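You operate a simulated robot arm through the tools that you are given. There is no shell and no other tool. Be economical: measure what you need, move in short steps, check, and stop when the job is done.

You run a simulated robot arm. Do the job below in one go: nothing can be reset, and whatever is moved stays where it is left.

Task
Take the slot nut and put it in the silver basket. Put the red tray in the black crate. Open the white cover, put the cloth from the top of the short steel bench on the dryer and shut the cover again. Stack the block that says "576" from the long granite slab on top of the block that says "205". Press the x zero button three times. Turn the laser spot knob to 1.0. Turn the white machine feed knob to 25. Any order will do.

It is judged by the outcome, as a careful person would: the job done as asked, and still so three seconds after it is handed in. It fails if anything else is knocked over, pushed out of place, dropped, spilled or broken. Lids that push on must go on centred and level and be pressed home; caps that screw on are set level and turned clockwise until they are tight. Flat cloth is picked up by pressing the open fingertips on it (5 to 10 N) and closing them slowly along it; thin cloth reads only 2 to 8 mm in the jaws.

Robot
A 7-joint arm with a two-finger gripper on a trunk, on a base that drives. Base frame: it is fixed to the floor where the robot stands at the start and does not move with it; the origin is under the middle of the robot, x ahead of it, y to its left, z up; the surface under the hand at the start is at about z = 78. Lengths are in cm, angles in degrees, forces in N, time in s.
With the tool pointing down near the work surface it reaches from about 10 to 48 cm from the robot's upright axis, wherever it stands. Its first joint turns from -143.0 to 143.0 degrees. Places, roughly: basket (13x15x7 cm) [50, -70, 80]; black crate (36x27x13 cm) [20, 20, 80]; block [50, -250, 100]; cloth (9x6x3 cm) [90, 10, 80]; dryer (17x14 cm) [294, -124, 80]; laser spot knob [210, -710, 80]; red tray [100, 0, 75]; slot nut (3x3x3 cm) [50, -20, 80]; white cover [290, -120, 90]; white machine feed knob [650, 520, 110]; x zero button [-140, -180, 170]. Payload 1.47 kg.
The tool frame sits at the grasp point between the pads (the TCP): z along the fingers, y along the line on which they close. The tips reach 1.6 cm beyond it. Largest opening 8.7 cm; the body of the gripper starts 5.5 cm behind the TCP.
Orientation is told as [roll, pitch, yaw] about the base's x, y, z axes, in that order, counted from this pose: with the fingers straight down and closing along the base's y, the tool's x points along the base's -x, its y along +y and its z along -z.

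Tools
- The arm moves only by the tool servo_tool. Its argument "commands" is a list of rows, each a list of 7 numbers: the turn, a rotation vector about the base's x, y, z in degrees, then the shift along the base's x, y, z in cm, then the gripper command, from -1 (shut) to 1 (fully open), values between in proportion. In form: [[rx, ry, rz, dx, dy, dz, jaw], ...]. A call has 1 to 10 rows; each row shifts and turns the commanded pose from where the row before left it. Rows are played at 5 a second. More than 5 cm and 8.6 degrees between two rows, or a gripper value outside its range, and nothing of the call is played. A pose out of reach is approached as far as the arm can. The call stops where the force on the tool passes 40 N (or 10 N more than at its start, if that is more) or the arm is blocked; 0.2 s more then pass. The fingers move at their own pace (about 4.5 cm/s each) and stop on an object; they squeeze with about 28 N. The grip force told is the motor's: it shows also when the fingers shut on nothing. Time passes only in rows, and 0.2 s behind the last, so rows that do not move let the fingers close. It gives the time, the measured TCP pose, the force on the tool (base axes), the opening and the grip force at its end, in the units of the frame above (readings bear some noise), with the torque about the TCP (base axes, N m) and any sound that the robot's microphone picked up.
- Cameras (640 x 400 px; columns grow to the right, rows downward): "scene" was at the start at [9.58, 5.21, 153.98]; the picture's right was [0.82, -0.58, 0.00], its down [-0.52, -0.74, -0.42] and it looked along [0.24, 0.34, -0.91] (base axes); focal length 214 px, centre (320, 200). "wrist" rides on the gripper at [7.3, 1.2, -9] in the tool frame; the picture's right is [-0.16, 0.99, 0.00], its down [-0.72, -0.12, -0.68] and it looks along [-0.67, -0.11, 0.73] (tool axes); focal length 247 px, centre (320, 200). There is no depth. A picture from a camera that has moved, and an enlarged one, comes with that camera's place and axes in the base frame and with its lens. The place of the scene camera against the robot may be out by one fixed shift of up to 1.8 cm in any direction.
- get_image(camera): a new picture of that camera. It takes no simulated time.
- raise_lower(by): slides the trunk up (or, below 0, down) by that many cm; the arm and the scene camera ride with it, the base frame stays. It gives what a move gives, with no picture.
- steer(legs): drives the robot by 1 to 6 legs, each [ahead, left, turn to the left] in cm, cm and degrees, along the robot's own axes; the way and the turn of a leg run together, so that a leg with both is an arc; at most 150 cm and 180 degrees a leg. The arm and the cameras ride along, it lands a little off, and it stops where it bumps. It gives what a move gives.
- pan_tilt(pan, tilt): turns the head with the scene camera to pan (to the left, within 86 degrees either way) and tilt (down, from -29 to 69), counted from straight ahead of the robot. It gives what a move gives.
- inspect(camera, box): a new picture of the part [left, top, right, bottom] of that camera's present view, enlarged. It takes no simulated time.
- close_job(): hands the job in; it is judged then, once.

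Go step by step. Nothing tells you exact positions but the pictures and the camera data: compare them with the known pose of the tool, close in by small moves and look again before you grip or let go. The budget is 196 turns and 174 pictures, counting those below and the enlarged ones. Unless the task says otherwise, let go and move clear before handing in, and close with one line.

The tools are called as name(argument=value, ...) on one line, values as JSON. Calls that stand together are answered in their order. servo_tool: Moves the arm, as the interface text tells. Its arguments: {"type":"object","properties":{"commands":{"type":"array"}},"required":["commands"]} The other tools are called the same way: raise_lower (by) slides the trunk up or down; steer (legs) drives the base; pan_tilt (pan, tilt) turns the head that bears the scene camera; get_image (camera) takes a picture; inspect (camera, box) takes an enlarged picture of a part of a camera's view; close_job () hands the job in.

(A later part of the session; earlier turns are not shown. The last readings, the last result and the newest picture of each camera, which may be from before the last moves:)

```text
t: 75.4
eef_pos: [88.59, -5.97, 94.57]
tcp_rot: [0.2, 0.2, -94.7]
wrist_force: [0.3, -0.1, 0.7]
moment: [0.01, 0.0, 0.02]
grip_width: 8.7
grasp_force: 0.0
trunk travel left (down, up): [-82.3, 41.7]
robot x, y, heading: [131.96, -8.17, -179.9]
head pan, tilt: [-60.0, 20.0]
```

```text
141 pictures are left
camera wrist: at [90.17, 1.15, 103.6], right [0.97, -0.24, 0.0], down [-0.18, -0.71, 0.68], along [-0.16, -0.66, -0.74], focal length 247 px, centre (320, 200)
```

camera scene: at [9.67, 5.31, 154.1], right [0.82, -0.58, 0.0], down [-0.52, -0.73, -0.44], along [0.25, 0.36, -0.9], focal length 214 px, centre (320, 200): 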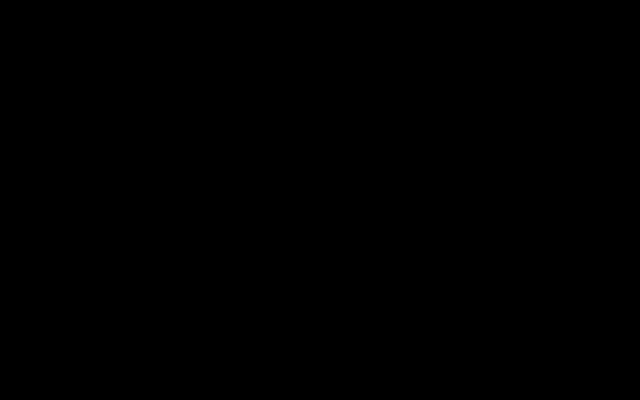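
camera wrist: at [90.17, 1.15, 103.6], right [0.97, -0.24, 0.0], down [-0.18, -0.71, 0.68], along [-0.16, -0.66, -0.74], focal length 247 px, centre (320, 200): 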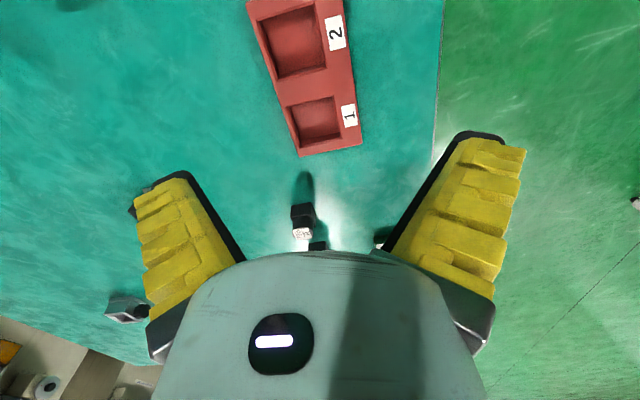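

The tray runs almost along y. I correct the yaw by 6 degrees, centre at x = 88.0 and go down in steps.

servo_tool(commands=[[0, 0, 6, -0.5, 0, -2, 1], [0, 0, 0, 0, 0, -3, 1], [0, 0, 0, 0, 0, -3, 1], [0, 0, 0, 0, 0, -2.5, 1], [0, 0, 0, 0, 0, 0, 1]])

get_image(camera="wrist")

```text
t: 76.6
eef_pos: [87.89, -6.05, 84.01]
tcp_rot: [0.3, 0.3, -88.7]
wrist_force: [-1.0, 0.6, 0.8]
moment: [-0.01, -0.02, -0.01]
grip_width: 8.71
grasp_force: 0.0
trunk travel left (down, up): [-82.3, 41.7]
robot x, y, heading: [131.62, -8.31, -179.8]
head pan, tilt: [-60.0, 20.0]
```

```text
140 pictures are left
camera wrist: at [88.92, 1.19, 93.04], right [0.99, -0.14, 0.0], down [-0.1, -0.73, 0.68], along [-0.09, -0.67, -0.74], focal length 247 px, centre (320, 200)
```

wrist: 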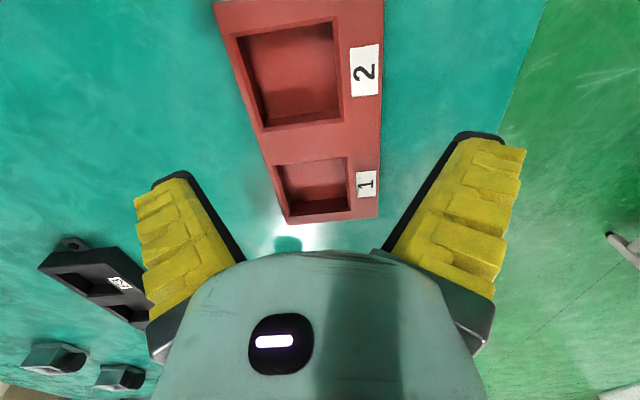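

Well centred. I go down, close and lift slightly.

servo_tool(commands=[[0, 0, 0, 0, 0, -2.5, 1], [0, 0, 0, 0, 0, -1.5, 1], [0, 0, 0, 0, 0, -0.7, 1], [0, 0, 0, 0, 0, 0, 1], [0, 0, 0, 0, 0, 0, -1], [0, 0, 0, 0, 0, 0, -1], [0, 0, 0, 0, 0, 0, -1]])

get_image(camera="wrist")

```text
t: 78.2
eef_pos: [88.07, -6.11, 79.43]
tcp_rot: [0.4, 0.2, -88.8]
wrist_force: [-0.5, -0.1, -0.1]
moment: [0.06, 0.01, 0.01]
grip_width: 6.86
grasp_force: 28.2
trunk travel left (down, up): [-82.3, 41.7]
robot x, y, heading: [131.6, -8.16, -179.5]
head pan, tilt: [-60.0, 20.0]
```

```text
139 pictures are left
camera wrist: at [88.93, 1.25, 88.46], right [0.99, -0.14, 0.0], down [-0.1, -0.73, 0.68], along [-0.09, -0.67, -0.74], focal length 247 px, centre (320, 200)
```

wrist: 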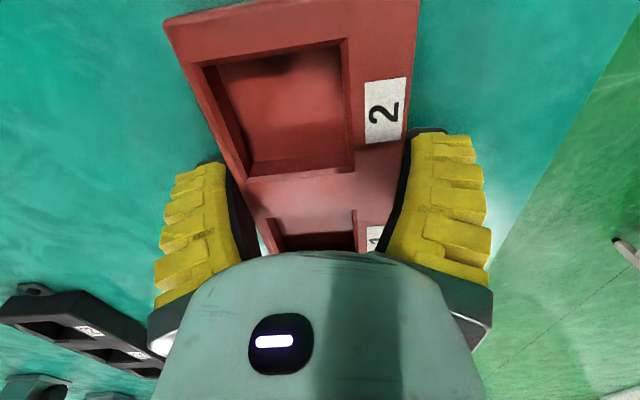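

Tray gripped at 6.86 cm. I lift it, raise the trunk, back off and turn, then take the known route back to the near side.

servo_tool(commands=[[0, 0, 0, 0, 0, 2, -1], [0, 0, 0, 0, 0, 4, -1], [0, 0, 0, 0, 0, 4, -1], [0, 0, 0, 0, 0, 4, -1]])

raise_lower(by=10)

steer(legs=[[-11, 0, 0], [0, 0, -179.5], [0, -113, 0], [-149, 0, 0]])

get_image(camera="wrist")

```text
t: 79.2
eef_pos: [88.11, -6.16, 93.38]
tcp_rot: [0.2, 0.2, -88.8]
wrist_force: [-0.1, 0.0, -1.7]
moment: [-0.01, 0.02, 0.01]
grip_width: 6.92
grasp_force: 28.0
trunk travel left (down, up): [-82.3, 41.7]
robot x, y, heading: [131.34, -8.26, -180.1]
head pan, tilt: [-60.0, 20.0]
```

```text
t: 80.5
eef_pos: [88.32, -6.29, 103.31]
tcp_rot: [0.3, 0.2, -88.9]
wrist_force: [0.2, 0.7, -0.7]
moment: [0.03, 0.02, 0.04]
grip_width: 6.99
grasp_force: 27.8
trunk travel left (down, up): [-92.3, 31.7]
robot x, y, heading: [131.91, -8.42, -179.9]
head pan, tilt: [-60.0, 20.0]
```

```text
t: 101.3
eef_pos: [37.23, -120.51, 103.38]
tcp_rot: [0.3, 0.1, 89.9]
wrist_force: [-0.2, -0.3, -0.6]
moment: [0.01, -0.03, 0.02]
grip_width: 7.02
grasp_force: 28.0
trunk travel left (down, up): [-92.3, 31.7]
robot x, y, heading: [-5.98, -117.37, -1.0]
head pan, tilt: [-60.0, 20.0]
```

```text
138 pictures are left
camera wrist: at [36.0, -127.84, 112.42], right [-0.99, 0.16, 0.0], down [0.12, 0.73, 0.68], along [0.11, 0.67, -0.74], focal length 247 px, centre (320, 200)
```

wrist: 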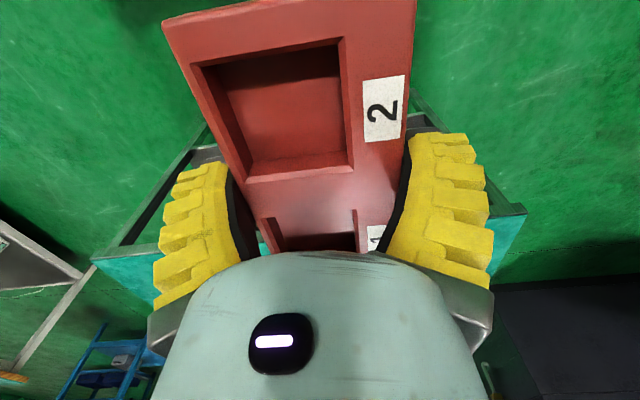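

Tray is still held. I drive back a little and left toward the crate.

steer(legs=[[-13, 0, 1], [0, 132, 0]])

get_image(camera="wrist")

```text
t: 108.9
eef_pos: [26.26, 12.95, 103.32]
tcp_rot: [0.3, 0.3, 89.9]
wrist_force: [-0.5, -1.0, -1.1]
moment: [0.01, -0.02, 0.01]
grip_width: 6.98
grasp_force: 27.5
trunk travel left (down, up): [-92.3, 31.7]
robot x, y, heading: [-17.28, 15.94, -1.2]
head pan, tilt: [-60.0, 20.0]
```

```text
137 pictures are left
camera wrist: at [24.99, 5.62, 112.42], right [-0.99, 0.16, 0.0], down [0.12, 0.73, 0.68], along [0.11, 0.67, -0.74], focal length 247 px, centre (320, 200)
```

wrist: 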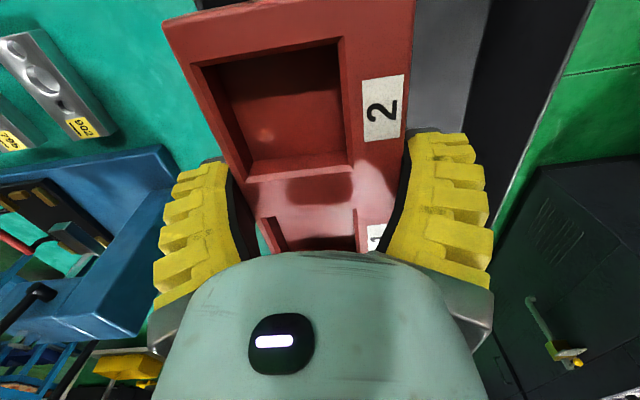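

From the early views the crate spans x 6–33, y 3–39, rim at z 91. I drive left 7 and back 6 to put the tray above its middle.

steer(legs=[[-6.5, 8, 1]])

get_image(camera="wrist")

```text
t: 110.1
eef_pos: [19.94, 21.67, 103.38]
tcp_rot: [0.2, 0.2, 90.9]
wrist_force: [-0.5, -0.4, -0.9]
moment: [0.02, 0.04, -0.01]
grip_width: 6.96
grasp_force: 27.6
trunk travel left (down, up): [-92.3, 31.7]
robot x, y, heading: [-23.8, 23.98, -0.5]
head pan, tilt: [-60.0, 20.0]
```

```text
136 pictures are left
camera wrist: at [18.75, 14.44, 112.42], right [-0.99, 0.14, 0.0], down [0.11, 0.73, 0.68], along [0.09, 0.67, -0.74], focal length 247 px, centre (320, 200)
```

wrist: 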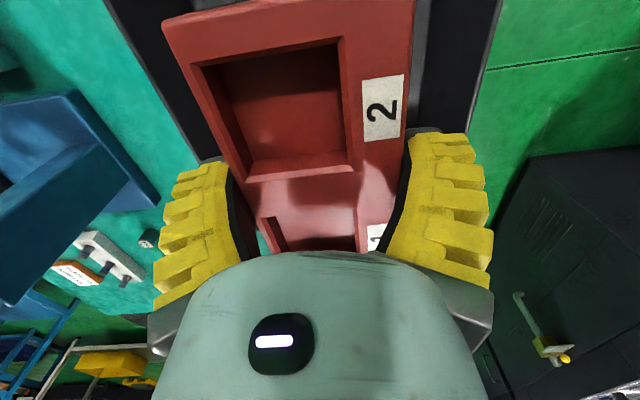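

The tray is centred over the crate. I lower the trunk and then the arm.

raise_lower(by=-10)

servo_tool(commands=[[0, 0, 0, 0, 0, -2.5, -1], [0, 0, 0, 0, 0, -2.5, -1], [0, 0, 0, 0, 0, -2.5, -1], [0, 0, 0, 0, 0, -2.5, -1], [0, 0, 0, 0, 0, -1, -1], [0, 0, 0, 0, 0, -0.5, -1], [0, 0, 0, 0, 0, 0, -1]])

get_image(camera="wrist")

```text
t: 111.4
eef_pos: [19.82, 21.67, 93.33]
tcp_rot: [0.2, 0.1, 90.8]
wrist_force: [-0.3, -0.5, -0.9]
moment: [0.01, -0.05, 0.0]
grip_width: 7.01
grasp_force: 28.2
trunk travel left (down, up): [-82.3, 41.7]
robot x, y, heading: [-23.7, 23.95, -0.1]
head pan, tilt: [-60.0, 20.0]
```

```text
t: 113.0
eef_pos: [19.93, 21.84, 81.83]
tcp_rot: [0.1, 0.2, 91.0]
wrist_force: [0.2, -0.3, -0.7]
moment: [0.01, 0.05, -0.03]
grip_width: 6.98
grasp_force: 27.9
trunk travel left (down, up): [-82.3, 41.7]
robot x, y, heading: [-24.16, 24.06, -0.4]
head pan, tilt: [-60.0, 20.0]
```

```text
135 pictures are left
camera wrist: at [18.81, 14.5, 90.96], right [-0.99, 0.14, 0.0], down [0.11, 0.73, 0.68], along [0.09, 0.67, -0.74], focal length 247 px, centre (320, 200)
```

wrist: 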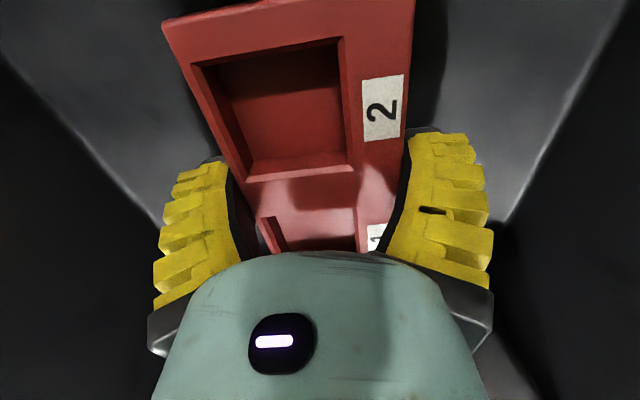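

Inside the crate. I lower to the floor gently.

servo_tool(commands=[[0, 0, 0, 0, 0, -0.5, -1], [0, 0, 0, 0, 0, -0.4, -1], [0, 0, 0, 0, 0, -0.3, -1], [0, 0, 0, 0, 0, 0, -1]])

```text
t: 114.0
eef_pos: [19.89, 21.84, 80.6]
tcp_rot: [0.2, 0.2, 91.0]
wrist_force: [0.0, -0.5, 0.0]
moment: [-0.02, -0.03, 0.01]
grip_width: 6.97
grasp_force: 27.8
trunk travel left (down, up): [-82.3, 41.7]
robot x, y, heading: [-23.66, 23.95, -0.1]
head pan, tilt: [-60.0, 20.0]
```

servo_tool(commands=[[0, 0, 0, 0, 0, -0.2, -1], [0, 0, 0, 0, 0, -0.2, -1], [0, 0, 0, 0, 0, -0.2, -1], [0, 0, 0, 0, 0, 0, -1]])

```text
t: 115.0
eef_pos: [19.81, 21.73, 80.12]
tcp_rot: [0.3, 0.3, 90.9]
wrist_force: [-4.0, -0.2, 10.6]
moment: [-0.04, -0.34, -0.07]
grip_width: 7.01
grasp_force: 27.4
trunk travel left (down, up): [-82.3, 41.7]
robot x, y, heading: [-23.86, 24.1, -0.4]
head pan, tilt: [-60.0, 20.0]
```

The tray is on the crate floor. I open, rise and check.

servo_tool(commands=[[0, 0, 0, 0, 0, 0.2, 1], [0, 0, 0, 0, 0, 0.1, 1], [0, 0, 0, 0, 0, 2, 1], [0, 0, 0, 0, 0, 3, 1], [0, 0, 0, 0, 0, 3, 1], [0, 0, 0, 0, 0, 3, 1], [0, 0, 0, 0, 0, 3, 1]])

raise_lower(by=12)

get_image(camera="wrist")

```text
t: 116.6
eef_pos: [19.79, 21.68, 94.38]
tcp_rot: [0.3, 0.3, 90.9]
wrist_force: [-0.2, -0.1, 0.4]
moment: [-0.02, -0.03, 0.03]
grip_width: 8.69
grasp_force: 0.2
trunk travel left (down, up): [-82.3, 41.7]
robot x, y, heading: [-23.89, 23.92, -0.0]
head pan, tilt: [-60.0, 20.0]
```

```text
t: 118.1
eef_pos: [19.77, 21.64, 106.38]
tcp_rot: [0.2, 0.1, 90.9]
wrist_force: [-0.2, 0.0, -0.8]
moment: [-0.01, 0.02, -0.03]
grip_width: 8.74
grasp_force: 0.1
trunk travel left (down, up): [-94.3, 29.7]
robot x, y, heading: [-23.69, 24.27, -0.5]
head pan, tilt: [-60.0, 20.0]
```

```text
134 pictures are left
camera wrist: at [18.67, 14.43, 115.42], right [-0.99, 0.14, 0.0], down [0.11, 0.73, 0.68], along [0.09, 0.67, -0.74], focal length 247 px, centre (320, 200)
```

wrist: 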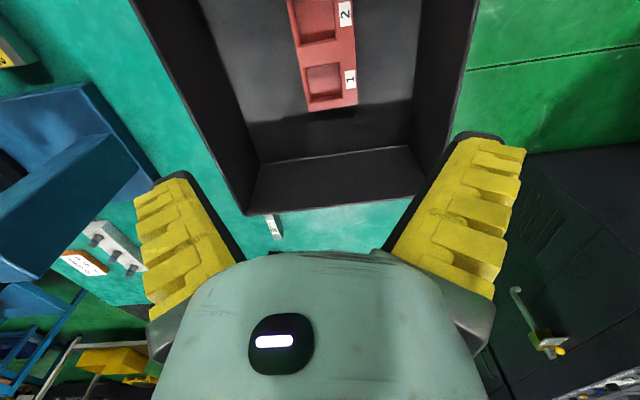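

The tray lies flat in the crate. Next is the x zero button; I drive right and turn to face the machines behind.

steer(legs=[[0, -125, 0], [0, 0, 180]])

get_image(camera="wrist")

```text
t: 131.5
eef_pos: [-67.23, -93.72, 106.32]
tcp_rot: [0.2, 0.2, -97.1]
wrist_force: [0.1, 0.4, 0.5]
moment: [-0.03, 0.0, -0.01]
grip_width: 8.73
grasp_force: 0.0
trunk travel left (down, up): [-94.3, 29.7]
robot x, y, heading: [-24.21, -102.13, 171.6]
head pan, tilt: [-60.0, 20.0]
```

```text
133 pictures are left
camera wrist: at [-65.41, -86.75, 115.43], right [0.96, -0.28, 0.0], down [-0.21, -0.71, 0.68], along [-0.19, -0.65, -0.74], focal length 247 px, centre (320, 200)
```

wrist: 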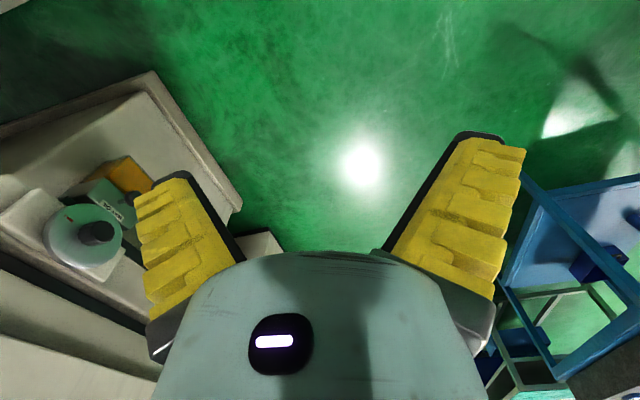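

I turn the hand to face -x and tip it up to look at the machine's panel.

servo_tool(commands=[[0, 0, -8.5, 0, 0, 0, 1], [0, 0, -8.5, 0, 0, 0, 1], [0, 0, -8.5, 0, 0, 0, 1], [0, 0, -8.5, 0, 0, 0, 1], [0, 0, -8.5, 0, 0, 0, 1], [0, 0, -8.5, 0, 0, 0, 1], [0, 0, -8.5, 0, 0, 0, 1], [0, 0, -8.5, 0, 0, 0, 1], [0, 0, -8.5, 0, 0, 0, 1], [0, 0, -6.5, 0, 0, 0, 1]])

servo_tool(commands=[[0, 8.5, 0, 0, 0, 1, 1], [0, 8.5, 0, 0, 0, 1, 1], [0, 8.5, 0, 0, 0, 1, 1], [0, 8.5, 0, 0, 0, 1, 1], [0, 8.5, 0, 0, 0, 1, 1]])

get_image(camera="wrist")

```text
t: 133.7
eef_pos: [-67.39, -93.87, 106.35]
tcp_rot: [0.2, 0.4, 179.6]
wrist_force: [0.0, -0.3, -0.4]
moment: [0.0, 0.01, -0.03]
grip_width: 8.7
grasp_force: 0.0
trunk travel left (down, up): [-94.3, 29.7]
robot x, y, heading: [-24.75, -102.22, 171.6]
head pan, tilt: [-60.0, 20.0]
```

```text
t: 134.7
eef_pos: [-74.69, -95.18, 114.14]
tcp_rot: [-8.3, -38.3, -160.9]
wrist_force: [0.6, -0.4, -0.3]
moment: [-0.01, 0.05, 0.0]
grip_width: 8.71
grasp_force: 0.1
trunk travel left (down, up): [-94.3, 29.7]
robot x, y, heading: [-24.73, -101.97, 171.8]
head pan, tilt: [-60.0, 20.0]
stopped in row 4: the arm was blocked; the commanded pose is now the measured one
```

```text
132 pictures are left
camera wrist: at [-63.48, -93.92, 116.46], right [0.12, -0.99, -0.01], down [-0.14, -0.03, 0.99], along [-0.98, -0.12, -0.14], focal length 247 px, centre (320, 200)
```

wrist: 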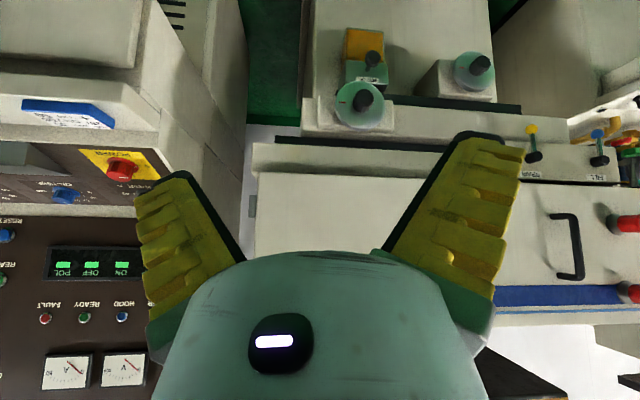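

The panels of several machines show (the picture is upside down). The x zero button should be up and to the right, so I drive left 60 cm along the machines.

steer(legs=[[0, 0, 8], [0, 65, 0]])

get_image(camera="wrist")

```text
t: 138.9
eef_pos: [-75.24, -166.53, 113.99]
tcp_rot: [-8.3, -38.1, -153.0]
wrist_force: [0.4, -1.1, 0.2]
moment: [0.03, 0.04, 0.03]
grip_width: 8.72
grasp_force: 0.0
trunk travel left (down, up): [-94.3, 29.7]
robot x, y, heading: [-25.13, -166.37, 179.9]
head pan, tilt: [-60.0, 20.0]
```

```text
131 pictures are left
camera wrist: at [-64.42, -163.66, 116.42], right [0.26, -0.97, -0.01], down [-0.14, -0.05, 0.99], along [-0.96, -0.25, -0.14], focal length 247 px, centre (320, 200)
```

wrist: 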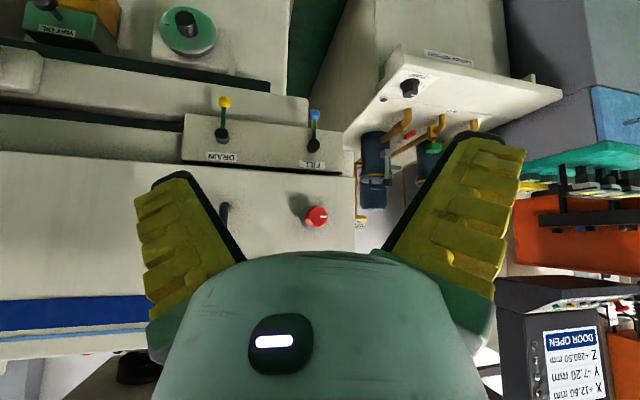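

A readout panel shows at the lower right, but the told place (-140, -180, 170) is hidden above by the hand. I raise the trunk and tip the hand up more.

raise_lower(by=25)

servo_tool(commands=[[0, 7, 0, 0, 0, 1, 1], [0, 7, 0, 0, 0, 1, 1], [0, 7, 0, 0, 0, 1, 1], [0, 7, 0, 0, 0, 1, 1]])

get_image(camera="wrist")

```text
t: 141.4
eef_pos: [-75.41, -166.56, 139.13]
tcp_rot: [-8.2, -38.1, -152.9]
wrist_force: [-0.7, -0.1, -0.9]
moment: [-0.01, 0.01, 0.03]
grip_width: 8.71
grasp_force: 0.0
trunk travel left (down, up): [-119.3, 4.7]
robot x, y, heading: [-24.76, -166.59, 179.8]
head pan, tilt: [-60.0, 20.0]
```

```text
t: 142.7
eef_pos: [-81.17, -162.69, 149.04]
tcp_rot: [-59.5, -62.3, -112.0]
wrist_force: [-0.5, 0.7, 0.4]
moment: [0.02, -0.01, -0.01]
grip_width: 8.7
grasp_force: 0.0
trunk travel left (down, up): [-119.3, 4.7]
robot x, y, heading: [-25.05, -166.44, 179.8]
head pan, tilt: [-60.0, 20.0]
stopped in row 4: the arm was blocked; the commanded pose is now the measured one
```

```text
130 pictures are left
camera wrist: at [-71.16, -159.81, 144.29], right [0.16, -0.95, -0.26], down [0.51, -0.14, 0.85], along [-0.85, -0.26, 0.46], focal length 247 px, centre (320, 200)
```

wrist: 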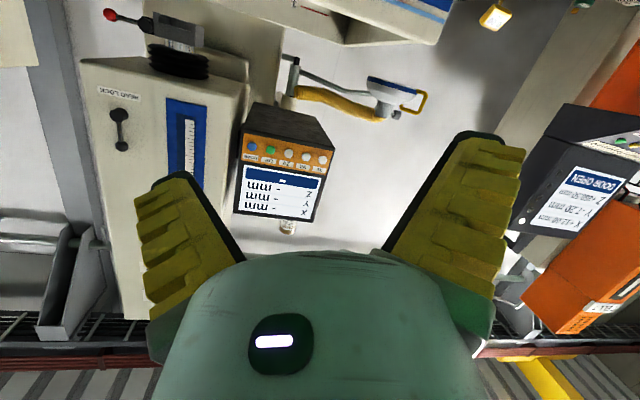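

A readout with five buttons hangs above the machine. I enlarge it.

inspect(camera="wrist", box=[225, 95, 345, 225])

inspect(camera="wrist", box=[490, 80, 640, 350])

```text
3.08 times, centred on (285, 160) of wrist
camera zoom: at [-71.16, -159.81, 144.29], right [0.16, -0.95, -0.26], down [0.51, -0.14, 0.85], along [-0.85, -0.26, 0.46], focal length 760 px, centre (428, 323)
```

zoom: 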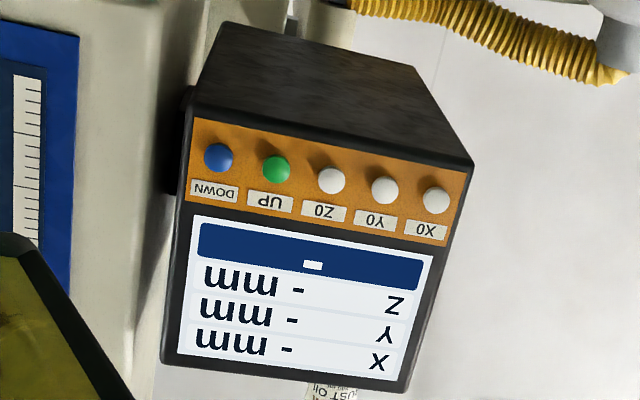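

```text
1.48 times, centred on (565, 215) of wrist
camera zoom: at [-71.16, -159.81, 144.29], right [0.16, -0.95, -0.26], down [0.51, -0.14, 0.85], along [-0.85, -0.26, 0.46], focal length 366 px, centre (-43, 178)
```

zoom: 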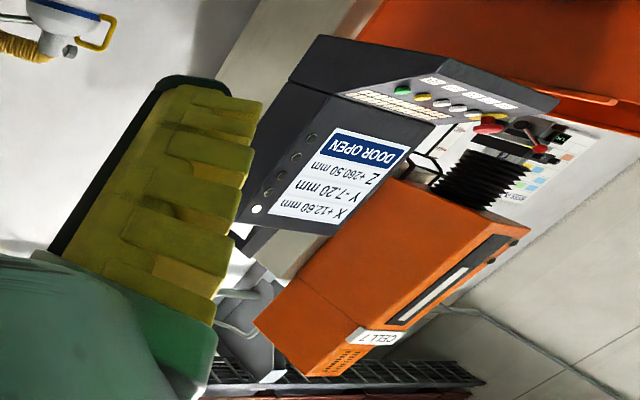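

The X0 button is the one at the far right in this upside-down view, about (-141, -178, 168) on a panel facing +x. I drive nearer and look again to fix its distance.

steer(legs=[[0, 12, 0], [25, 0, 0]])

raise_lower(by=4.7)

get_image(camera="wrist")

```text
t: 145.3
eef_pos: [-106.47, -175.03, 148.88]
tcp_rot: [-59.2, -62.4, -112.0]
wrist_force: [-0.1, 0.0, 0.1]
moment: [-0.01, 0.0, -0.03]
grip_width: 8.67
grasp_force: 0.1
trunk travel left (down, up): [-119.3, 4.7]
robot x, y, heading: [-50.56, -178.68, 179.8]
head pan, tilt: [-60.0, 20.0]
```

```text
t: 146.2
eef_pos: [-106.6, -175.09, 153.75]
tcp_rot: [-59.7, -62.2, -111.5]
wrist_force: [-0.2, -0.2, -0.6]
moment: [-0.02, -0.01, 0.03]
grip_width: 8.67
grasp_force: 0.1
trunk travel left (down, up): [-124.0, 0.0]
robot x, y, heading: [-50.3, -178.58, 179.5]
head pan, tilt: [-60.0, 20.0]
```

```text
127 pictures are left
camera wrist: at [-96.58, -172.07, 149.03], right [0.16, -0.95, -0.26], down [0.51, -0.14, 0.85], along [-0.84, -0.27, 0.47], focal length 247 px, centre (320, 200)
```

wrist: 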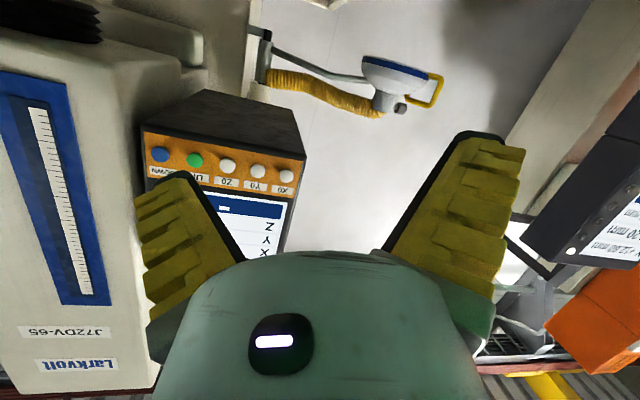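

Triangulation puts X0 at about (-135, -177, 167). The trunk is at its top, so I test how far the arm itself can rise here, with the fingers shut.

servo_tool(commands=[[0, 0, 0, 0, 0, 2, -1], [0, 0, 0, 0, 0, 2, -1], [0, 0, 0, 0, 0, 2, -1], [0, 0, 0, 0, 0, 2, -1]])

get_image(camera="wrist")

```text
t: 147.2
eef_pos: [-106.57, -175.0, 156.57]
tcp_rot: [-59.2, -62.5, -112.2]
wrist_force: [0.0, 0.1, -0.4]
moment: [-0.02, 0.0, -0.01]
grip_width: 0.62
grasp_force: 5.9
out of reach, approached as far as the arm can: row 2, 3, 4
trunk travel left (down, up): [-124.0, 0.0]
robot x, y, heading: [-50.4, -178.48, 179.5]
head pan, tilt: [-60.0, 20.0]
```

```text
126 pictures are left
camera wrist: at [-96.44, -172.08, 151.83], right [0.16, -0.95, -0.25], down [0.51, -0.14, 0.85], along [-0.85, -0.26, 0.46], focal length 247 px, centre (320, 200)
```

wrist: 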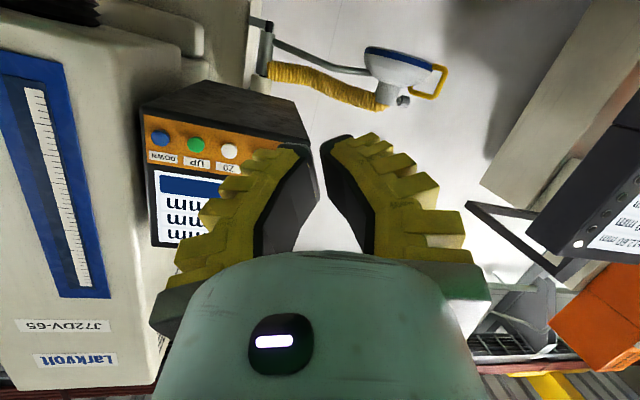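

The arm is at its outer limit here. I pull the hand in toward the robot and tip it upward to gain height.

servo_tool(commands=[[0, 0, 0, 3, 0, 0, -1], [0, 0, 0, 3, 0, 0, -1], [0, 5, 0, 2, 0, 1.5, -1], [0, 5, 0, 1, 0, 1.5, -1], [0, 5, 0, 1, 0, 2, -1], [0, 0, 0, 0, 0, 2, -1], [0, 0, 0, 0, 0, 2, -1], [0, 0, 0, 0, 0, 2, -1]])

get_image(camera="wrist")

```text
t: 149.0
eef_pos: [-100.61, -173.8, 158.85]
tcp_rot: [-82.5, -65.3, -91.6]
wrist_force: [1.0, 0.9, -1.0]
moment: [-0.01, 0.02, 0.01]
grip_width: 0.02
grasp_force: 27.7
out of reach, approached as far as the arm can: row 1, 2, 3, 5, 6, 7, 8
trunk travel left (down, up): [-124.0, 0.0]
robot x, y, heading: [-50.38, -178.94, 179.7]
head pan, tilt: [-60.0, 20.0]
```

```text
125 pictures are left
camera wrist: at [-91.59, -170.99, 152.36], right [0.1, -0.96, -0.27], down [0.66, -0.14, 0.74], along [-0.75, -0.25, 0.61], focal length 247 px, centre (320, 200)
```

wrist: 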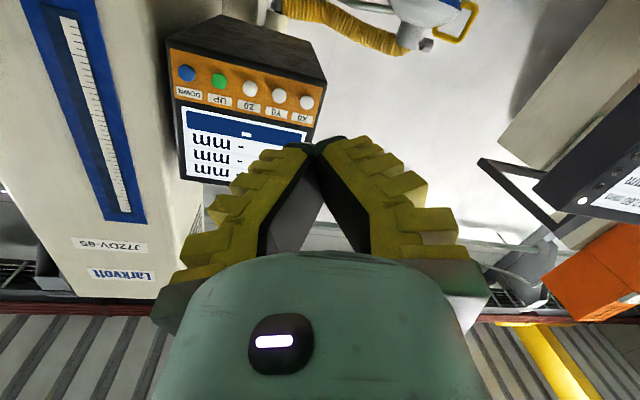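

The hand is level at z = 159, still about 8 cm short. I tip it further up so that the tips point up at the button.

servo_tool(commands=[[0, 6, 0, 1, 0, 1, -1], [0, 6, 0, 1, 0, 1, -1], [0, 6, 0, 1, 0, 1, -1], [0, 6, 0, 0, 0, 1, -1], [0, 6, 0, 0, 0, 1, -1], [0, 6, 0, 0, 0, 1, -1]])

get_image(camera="wrist")

```text
t: 150.4
eef_pos: [-97.63, -173.89, 164.94]
tcp_rot: [-143.7, -47.8, -38.7]
wrist_force: [1.5, 0.4, 0.8]
moment: [0.03, 0.01, -0.01]
grip_width: 0.01
grasp_force: 28.2
trunk travel left (down, up): [-124.0, 0.0]
robot x, y, heading: [-50.27, -178.64, 179.7]
head pan, tilt: [-60.0, 20.0]
```

```text
124 pictures are left
camera wrist: at [-94.19, -170.97, 154.34], right [-0.07, -0.96, -0.28], down [0.97, -0.14, 0.22], along [-0.24, -0.25, 0.94], focal length 247 px, centre (320, 200)
```

wrist: 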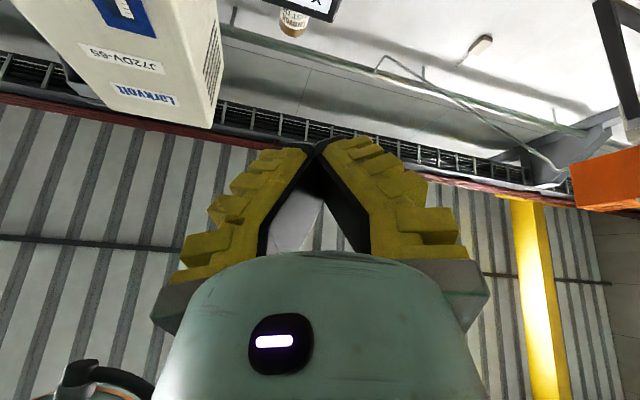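

The tipped-up hand can reach z = 165. Before pressing I tip back, step closer and take another look to pin X0 down.

servo_tool(commands=[[0, -6, 0, 0, 0, -1, -1], [0, -6, 0, 0, 0, -1, -1], [0, -6, 0, 0, 0, -1, -1], [0, -6, 0, 0, 0, -1, -1], [0, -6, 0, 0, 0, -1, -1], [0, -6, 0, 0, 0, -1, -1]])

steer(legs=[[10, -12, 0]])

inspect(camera="wrist", box=[160, 0, 480, 200])

```text
t: 151.8
eef_pos: [-97.86, -172.82, 158.69]
tcp_rot: [-82.0, -65.3, -92.2]
wrist_force: [-0.2, 0.5, 1.0]
moment: [-0.02, 0.0, 0.02]
grip_width: 0.01
grasp_force: 28.4
out of reach, approached as far as the arm can: row 6
trunk travel left (down, up): [-124.0, 0.0]
robot x, y, heading: [-50.19, -178.44, 179.7]
head pan, tilt: [-60.0, 20.0]
```

```text
t: 153.2
eef_pos: [-107.76, -160.78, 158.72]
tcp_rot: [-82.3, -65.3, -91.9]
wrist_force: [0.2, -0.5, 0.9]
moment: [0.03, -0.01, 0.01]
grip_width: 0.0
grasp_force: 27.9
trunk travel left (down, up): [-124.0, 0.0]
robot x, y, heading: [-60.21, -166.71, 179.7]
head pan, tilt: [-60.0, 20.0]
```

```text
2.00 times, centred on (320, 100) of wrist
camera zoom: at [-98.81, -157.94, 152.15], right [0.1, -0.96, -0.27], down [0.65, -0.14, 0.74], along [-0.75, -0.25, 0.61], focal length 494 px, centre (320, 400)
```

zoom: 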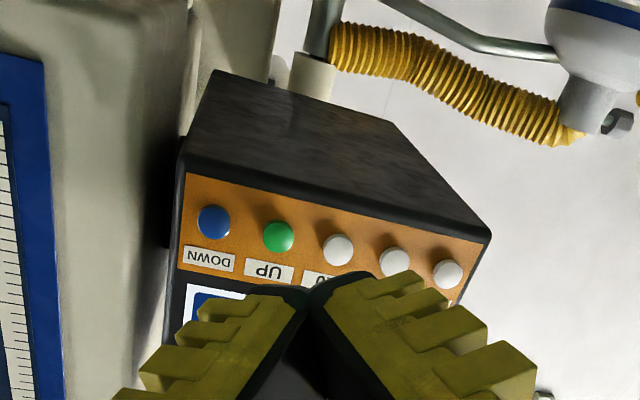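

X0 is now fixed at (-135.4, -176.9, 166.6). I line up in y, tip the hand up again and then drive closer.

steer(legs=[[0, 16, 0]])

servo_tool(commands=[[0, 6, 0, 0, 0, 1, -1], [0, 6, 0, 0, 0, 1, -1], [0, 6, 0, 0, 0, 1, -1], [0, 6, 0, 0, 0, 1, -1], [0, 6, 0, 0, 0, 1, -1], [0, 6, 0, 0, 0, 1, -1], [0, 0, 0, 0, 0, 1, -1], [0, 0, 0, 0, 0, 0.8, -1]])

steer(legs=[[14, 0, 0]])

```text
t: 154.7
eef_pos: [-107.94, -176.55, 158.55]
tcp_rot: [-82.3, -65.2, -91.6]
wrist_force: [-0.4, -0.7, -0.4]
moment: [0.01, 0.01, -0.02]
grip_width: 0.0
grasp_force: 28.3
trunk travel left (down, up): [-124.0, 0.0]
robot x, y, heading: [-60.03, -182.13, 180.1]
head pan, tilt: [-60.0, 20.0]
```

```text
t: 156.4
eef_pos: [-108.05, -176.65, 166.43]
tcp_rot: [-143.7, -48.0, -38.5]
wrist_force: [-0.4, 0.4, 0.6]
moment: [-0.01, 0.02, 0.01]
grip_width: 0.0
grasp_force: 28.6
trunk travel left (down, up): [-124.0, 0.0]
robot x, y, heading: [-60.26, -182.25, 179.9]
head pan, tilt: [-60.0, 20.0]
```

```text
t: 157.8
eef_pos: [-121.89, -176.68, 166.37]
tcp_rot: [-143.5, -47.8, -38.3]
wrist_force: [-0.2, 0.0, 0.1]
moment: [-0.05, 0.05, 0.0]
grip_width: 0.0
grasp_force: 28.0
trunk travel left (down, up): [-124.0, 0.0]
robot x, y, heading: [-74.37, -182.15, -180.1]
head pan, tilt: [-60.0, 20.0]
```

The tip's leading corner is about 2.4 ahead of and 0.8 below the TCP, so I raise 0.8 and approach.

servo_tool(commands=[[0, 0, 0, 0, 0, 0.8, -1], [0, 0, 0, -2, 0, 0, -1], [0, 0, 0, -2, 0, 0, -1], [0, 0, 0, -2, 0, 0, -1], [0, 0, 0, -1, 0, 0, -1], [0, 0, 0, 0, 0, 0, -1]])

get_image(camera="wrist")

```text
t: 159.2
eef_pos: [-128.79, -176.72, 167.21]
tcp_rot: [-143.4, -47.9, -38.5]
wrist_force: [-0.2, -0.4, -0.2]
moment: [0.02, -0.02, 0.01]
grip_width: 0.0
grasp_force: 28.7
trunk travel left (down, up): [-124.0, 0.0]
robot x, y, heading: [-74.56, -182.07, -179.8]
head pan, tilt: [-60.0, 20.0]
```

```text
122 pictures are left
camera wrist: at [-125.45, -173.92, 156.65], right [-0.07, -0.96, -0.28], down [0.97, -0.13, 0.22], along [-0.24, -0.25, 0.94], focal length 247 px, centre (320, 200)
```

wrist: 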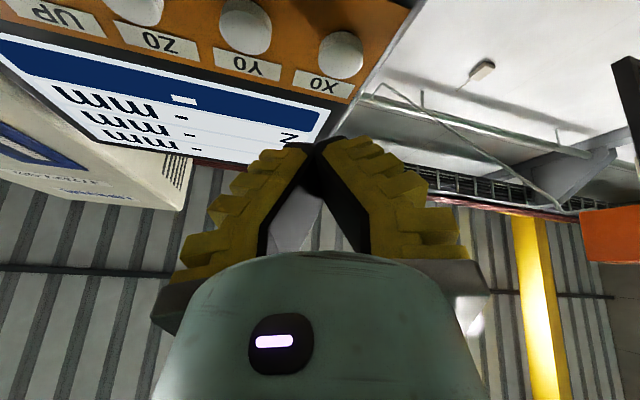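

X0 is now in direct view and agrees with the estimate. I push forward in small steps until I feel it.

servo_tool(commands=[[0, 0, 0, -1.2, 0, -0.2, -1], [0, 0, 0, -0.8, 0, 0, -1], [0, 0, 0, -0.5, 0, 0, -1], [0, 0, 0, 0, 0, 0, -1]])

get_image(camera="wrist")

```text
t: 160.2
eef_pos: [-131.23, -176.88, 166.96]
tcp_rot: [-143.5, -47.9, -38.3]
wrist_force: [0.4, 0.1, -0.2]
moment: [-0.02, 0.01, 0.0]
grip_width: 0.0
grasp_force: 27.6
trunk travel left (down, up): [-124.0, 0.0]
robot x, y, heading: [-73.86, -182.38, -180.0]
head pan, tilt: [-60.0, 20.0]
```

```text
121 pictures are left
camera wrist: at [-127.91, -174.0, 156.41], right [-0.07, -0.96, -0.28], down [0.97, -0.13, 0.22], along [-0.24, -0.25, 0.94], focal length 247 px, centre (320, 200)
```

wrist: 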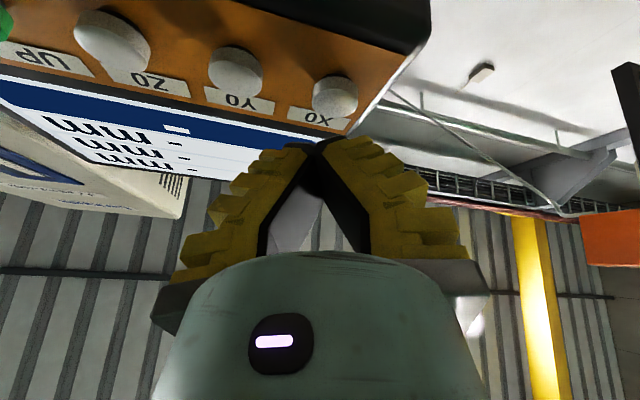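

servo_tool(commands=[[0, 0, 0, -0.4, 0, 0, -1], [0, 0, 0, -0.4, 0, 0, -1], [0, 0, 0, -0.3, 0, 0, -1], [0, 0, 0, -0.2, 0, 0, -1]])

get_image(camera="wrist")

```text
t: 161.2
eef_pos: [-132.67, -176.69, 167.16]
tcp_rot: [-143.6, -47.9, -38.3]
wrist_force: [-0.1, 0.6, 0.0]
moment: [0.01, 0.01, 0.02]
grip_width: 0.03
grasp_force: 27.7
trunk travel left (down, up): [-124.0, 0.0]
robot x, y, heading: [-74.45, -182.43, -180.2]
head pan, tilt: [-60.0, 20.0]
```

```text
120 pictures are left
camera wrist: at [-129.29, -173.94, 156.43], right [-0.07, -0.96, -0.28], down [0.97, -0.13, 0.22], along [-0.24, -0.25, 0.94], focal length 247 px, centre (320, 200)
```

wrist: 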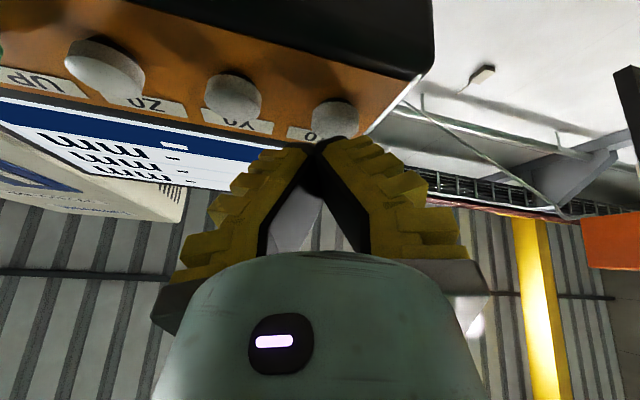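

servo_tool(commands=[[0, 0, 0, -0.3, 0, 0, -1], [0, 0, 0, -0.3, 0, 0, -1], [0, 0, 0, -0.3, 0, 0, -1], [0, 0, 0, 0, 0, 0, -1]])

get_image(camera="wrist")

```text
t: 162.2
eef_pos: [-133.57, -176.81, 167.13]
tcp_rot: [-143.5, -47.9, -38.3]
wrist_force: [0.1, -0.1, -0.6]
moment: [0.02, 0.01, 0.03]
grip_width: 0.0
grasp_force: 28.5
trunk travel left (down, up): [-124.0, 0.0]
robot x, y, heading: [-74.25, -182.03, -180.2]
head pan, tilt: [-60.0, 20.0]
```

```text
119 pictures are left
camera wrist: at [-130.16, -173.94, 156.47], right [-0.07, -0.96, -0.28], down [0.97, -0.13, 0.22], along [-0.24, -0.25, 0.94], focal length 247 px, centre (320, 200)
```

wrist: 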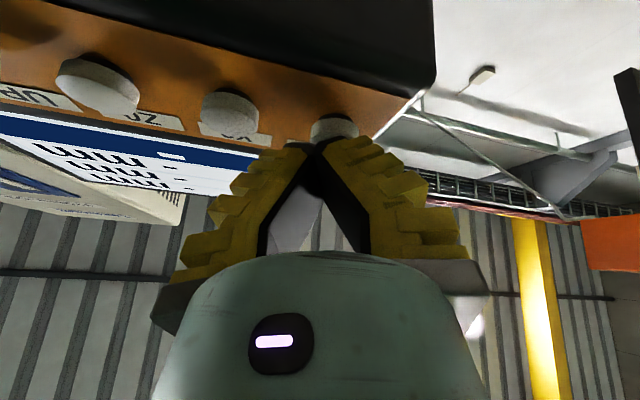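

servo_tool(commands=[[0, 0, 0, -0.3, 0, 0, -1], [0, 0, 0, -0.3, 0, 0, -1], [0, 0, 0, -0.3, 0, 0, -1], [0, 0, 0, 0, 0, 0, -1]])

get_image(camera="wrist")

```text
t: 163.2
eef_pos: [-134.36, -176.67, 167.13]
tcp_rot: [-143.6, -47.9, -38.4]
wrist_force: [17.9, -2.6, 3.8]
moment: [0.04, -0.04, 0.12]
grip_width: 0.03
grasp_force: 28.2
trunk travel left (down, up): [-124.0, 0.0]
robot x, y, heading: [-74.28, -182.29, -179.9]
head pan, tilt: [-60.0, 20.0]
heard: click
```

```text
118 pictures are left
camera wrist: at [-131.0, -173.89, 156.45], right [-0.07, -0.96, -0.28], down [0.97, -0.13, 0.21], along [-0.24, -0.25, 0.94], focal length 247 px, centre (320, 200)
```

wrist: 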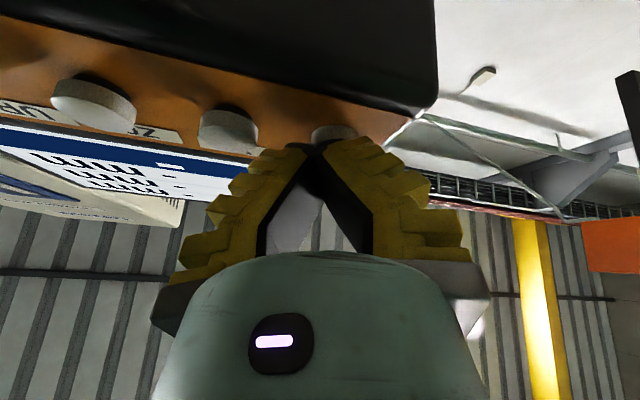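

A click: the first press is made with 18 N against me. I back off 1 cm and press again.

servo_tool(commands=[[0, 0, 0, 0.6, 0, 0, -1], [0, 0, 0, 0.6, 0, 0, -1], [0, 0, 0, 0, 0, 0, -1], [0, 0, 0, 0, 0, 0, -1]])

servo_tool(commands=[[0, 0, 0, -0.6, 0, 0, -1], [0, 0, 0, -0.3, 0, 0, -1], [0, 0, 0, -0.3, 0, 0, -1], [0, 0, 0, 0, 0, 0, -1]])

servo_tool(commands=[[0, 0, 0, 0.6, 0, 0, -1], [0, 0, 0, 0.6, 0, 0, -1], [0, 0, 0, 0, 0, 0, -1], [0, 0, 0, 0, 0, 0, -1]])

```text
t: 164.2
eef_pos: [-133.12, -176.92, 166.85]
tcp_rot: [-143.5, -47.9, -38.2]
wrist_force: [0.1, 0.1, -0.5]
moment: [-0.02, 0.01, 0.02]
grip_width: 0.03
grasp_force: 27.5
trunk travel left (down, up): [-124.0, 0.0]
robot x, y, heading: [-73.97, -181.88, -179.8]
head pan, tilt: [-60.0, 20.0]
```

```text
t: 165.2
eef_pos: [-134.22, -176.65, 166.98]
tcp_rot: [-143.6, -47.7, -38.4]
wrist_force: [12.8, 1.3, 0.9]
moment: [0.07, -0.09, 0.03]
grip_width: 0.02
grasp_force: 27.8
trunk travel left (down, up): [-124.0, 0.0]
robot x, y, heading: [-74.43, -182.49, -180.0]
head pan, tilt: [-60.0, 20.0]
heard: click
```

```text
t: 166.2
eef_pos: [-133.28, -176.8, 167.14]
tcp_rot: [-143.6, -47.9, -38.3]
wrist_force: [-1.1, 0.2, 0.3]
moment: [-0.01, -0.01, 0.01]
grip_width: 0.01
grasp_force: 27.9
trunk travel left (down, up): [-124.0, 0.0]
robot x, y, heading: [-73.99, -181.87, -180.2]
head pan, tilt: [-60.0, 20.0]
```

Two clicks so far. I make the third press and then back away.

servo_tool(commands=[[0, 0, 0, -0.6, 0, 0, -1], [0, 0, 0, -0.3, 0, 0, -1], [0, 0, 0, -0.3, 0, 0, -1], [0, 0, 0, 0, 0, 0, -1]])

servo_tool(commands=[[0, 0, 0, 1, 0, 0, -1], [0, 0, 0, 2, 0, 0, -1], [0, 0, 0, 3, 0, 0, -1], [0, 0, 0, 3, 0, 0, -1]])

get_image(camera="wrist")

```text
t: 167.2
eef_pos: [-134.39, -176.71, 167.06]
tcp_rot: [-143.5, -47.8, -38.6]
wrist_force: [16.2, 3.2, 1.6]
moment: [0.08, -0.09, 0.04]
grip_width: 0.0
grasp_force: 28.6
trunk travel left (down, up): [-124.0, 0.0]
robot x, y, heading: [-74.01, -182.46, -179.9]
head pan, tilt: [-60.0, 20.0]
heard: click
```

```text
t: 168.2
eef_pos: [-125.41, -176.72, 167.0]
tcp_rot: [-143.6, -48.0, -38.2]
wrist_force: [0.6, 0.7, -0.2]
moment: [0.0, 0.01, 0.0]
grip_width: 0.02
grasp_force: 28.8
trunk travel left (down, up): [-124.0, 0.0]
robot x, y, heading: [-74.04, -181.85, -180.1]
head pan, tilt: [-60.0, 20.0]
```

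```text
117 pictures are left
camera wrist: at [-122.04, -173.91, 156.43], right [-0.07, -0.96, -0.28], down [0.97, -0.13, 0.22], along [-0.24, -0.25, 0.94], focal length 247 px, centre (320, 200)
```

wrist: 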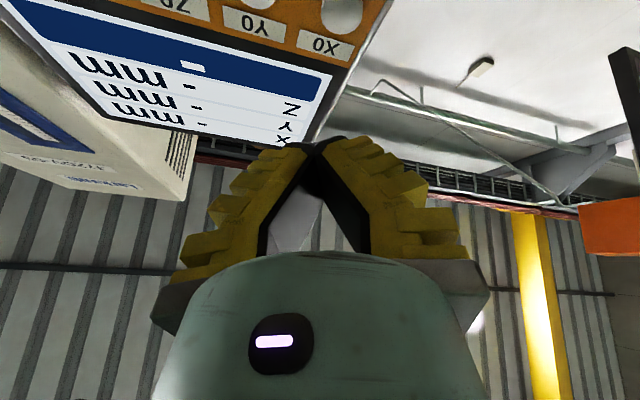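

All three presses clicked. I back away, lower the trunk, and bring the hand back to pointing down.

steer(legs=[[-40, 0, 0]])

servo_tool(commands=[[0, -8.4, 0, 0, 0, -2, -1], [0, -8.4, 0, 0, 0, -2, -1], [0, -8.4, 0, 0, 0, -2, -1], [0, -8.4, 0, 0, 0, -2, -1], [0, -8.4, 0, 0, 0, -2, -1], [0, -8.4, 0, 0, 0, -2, -1], [0, -8.4, 0, 0, 0, -2, -1], [0, -8.4, 0, 0, 0, -2, -1], [0, -8.4, 0, 0, 0, -2, -1], [0, -8.4, 0, 0, 0, -2, -1]])

servo_tool(commands=[[0, -8.4, 0, 1, 0, -2, 1], [0, -8.4, 0, 1, 0, -2, 1], [0, -8.4, 0, 1, 0, -2, 1], [0, -8.4, 0, 0, 0, -2, 1], [0, -4, 0, 0, 0, -1, 1]])

```text
t: 170.7
eef_pos: [-85.21, -176.45, 166.98]
tcp_rot: [-143.4, -47.8, -38.6]
wrist_force: [0.3, 0.9, 0.1]
moment: [0.0, 0.02, 0.0]
grip_width: 0.0
grasp_force: 28.1
trunk travel left (down, up): [-124.0, 0.0]
robot x, y, heading: [-34.1, -182.32, 179.5]
head pan, tilt: [-60.0, 20.0]
```

```text
t: 172.9
eef_pos: [-84.6, -177.69, 143.71]
tcp_rot: [-14.3, -36.8, -148.6]
wrist_force: [-0.5, 0.0, 0.2]
moment: [-0.04, 0.02, 0.07]
grip_width: 0.0
grasp_force: 27.8
out of reach, approached as far as the arm can: row 6, 7, 8
trunk travel left (down, up): [-124.0, 0.0]
robot x, y, heading: [-34.08, -182.13, 179.7]
head pan, tilt: [-60.0, 20.0]
```

```text
t: 174.1
eef_pos: [-81.37, -177.7, 134.78]
tcp_rot: [4.4, -3.3, -155.3]
wrist_force: [0.3, 0.8, -0.5]
moment: [0.02, 0.01, -0.01]
grip_width: 8.7
grasp_force: 0.0
trunk travel left (down, up): [-124.0, 0.0]
robot x, y, heading: [-34.17, -182.12, 179.9]
head pan, tilt: [-60.0, 20.0]
```

I level the hand and turn right to face +x, toward the granite slab.

servo_tool(commands=[[5.4, -1.1, 0, 0, 0, 0, 1], [0, 0, -8, 0, 0, 0, 1], [0, 0, -8, 0, 0, 0, 1], [0, 0, -8, 0, 0, 0, 1]])

steer(legs=[[0, 0, -90], [0, 0, -89.5]])

get_image(camera="wrist")

```text
t: 175.1
eef_pos: [-81.56, -177.65, 134.73]
tcp_rot: [-0.1, 0.1, -179.1]
wrist_force: [0.2, 0.4, 0.2]
moment: [0.01, -0.02, -0.02]
grip_width: 8.7
grasp_force: 0.1
trunk travel left (down, up): [-124.0, 0.0]
robot x, y, heading: [-34.06, -181.85, 180.0]
head pan, tilt: [-60.0, 20.0]
```

```text
t: 183.3
eef_pos: [12.95, -189.97, 134.84]
tcp_rot: [-0.2, 0.0, -3.2]
wrist_force: [-0.5, -0.5, 0.8]
moment: [-0.01, -0.03, 0.04]
grip_width: 8.71
grasp_force: 0.0
trunk travel left (down, up): [-124.0, 0.0]
robot x, y, heading: [-34.11, -182.02, -4.3]
head pan, tilt: [-60.0, 20.0]
```

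```text
116 pictures are left
camera wrist: at [5.66, -188.45, 143.83], right [0.21, 0.98, 0.0], down [0.72, -0.15, 0.68], along [0.66, -0.15, -0.73], focal length 247 px, centre (320, 200)
```

wrist: 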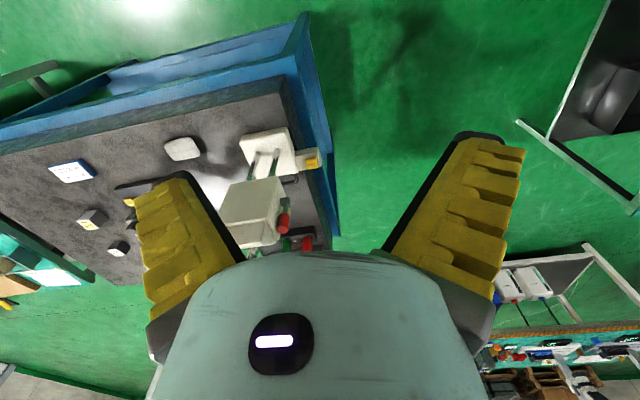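

The granite slab lies on a blue bench with its near edge at x about 18, with labelled blocks around (41–55, -263). I drive right to face them.

steer(legs=[[0, 0, 4], [0, -68, 0]])

get_image(camera="wrist")

```text
t: 187.4
eef_pos: [12.88, -253.83, 134.75]
tcp_rot: [0.1, 0.1, 0.4]
wrist_force: [-0.2, -0.7, 0.5]
moment: [0.04, -0.03, -0.01]
grip_width: 8.69
grasp_force: 0.1
trunk travel left (down, up): [-124.0, 0.0]
robot x, y, heading: [-34.6, -249.25, -0.5]
head pan, tilt: [-60.0, 20.0]
```

```text
115 pictures are left
camera wrist: at [5.43, -252.7, 143.83], right [0.15, 0.99, 0.0], down [0.72, -0.11, 0.68], along [0.67, -0.1, -0.73], focal length 247 px, centre (320, 200)
```

wrist: 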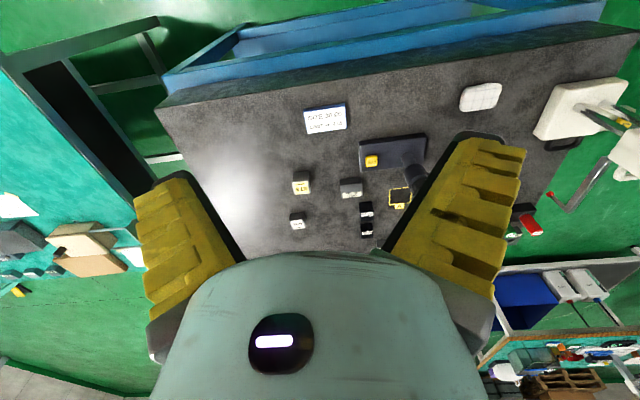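

inspect(camera="wrist", box=[270, 120, 430, 245])

```text
3.20 times, centred on (350, 182) of wrist
camera zoom: at [5.43, -252.7, 143.83], right [0.15, 0.99, 0.0], down [0.72, -0.11, 0.68], along [0.67, -0.1, -0.73], focal length 790 px, centre (224, 256)
```

zoom: 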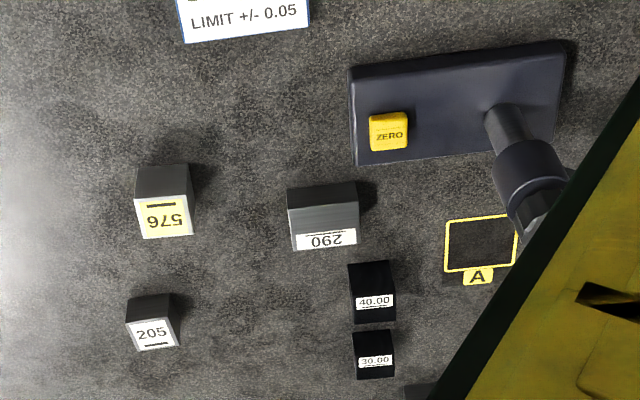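

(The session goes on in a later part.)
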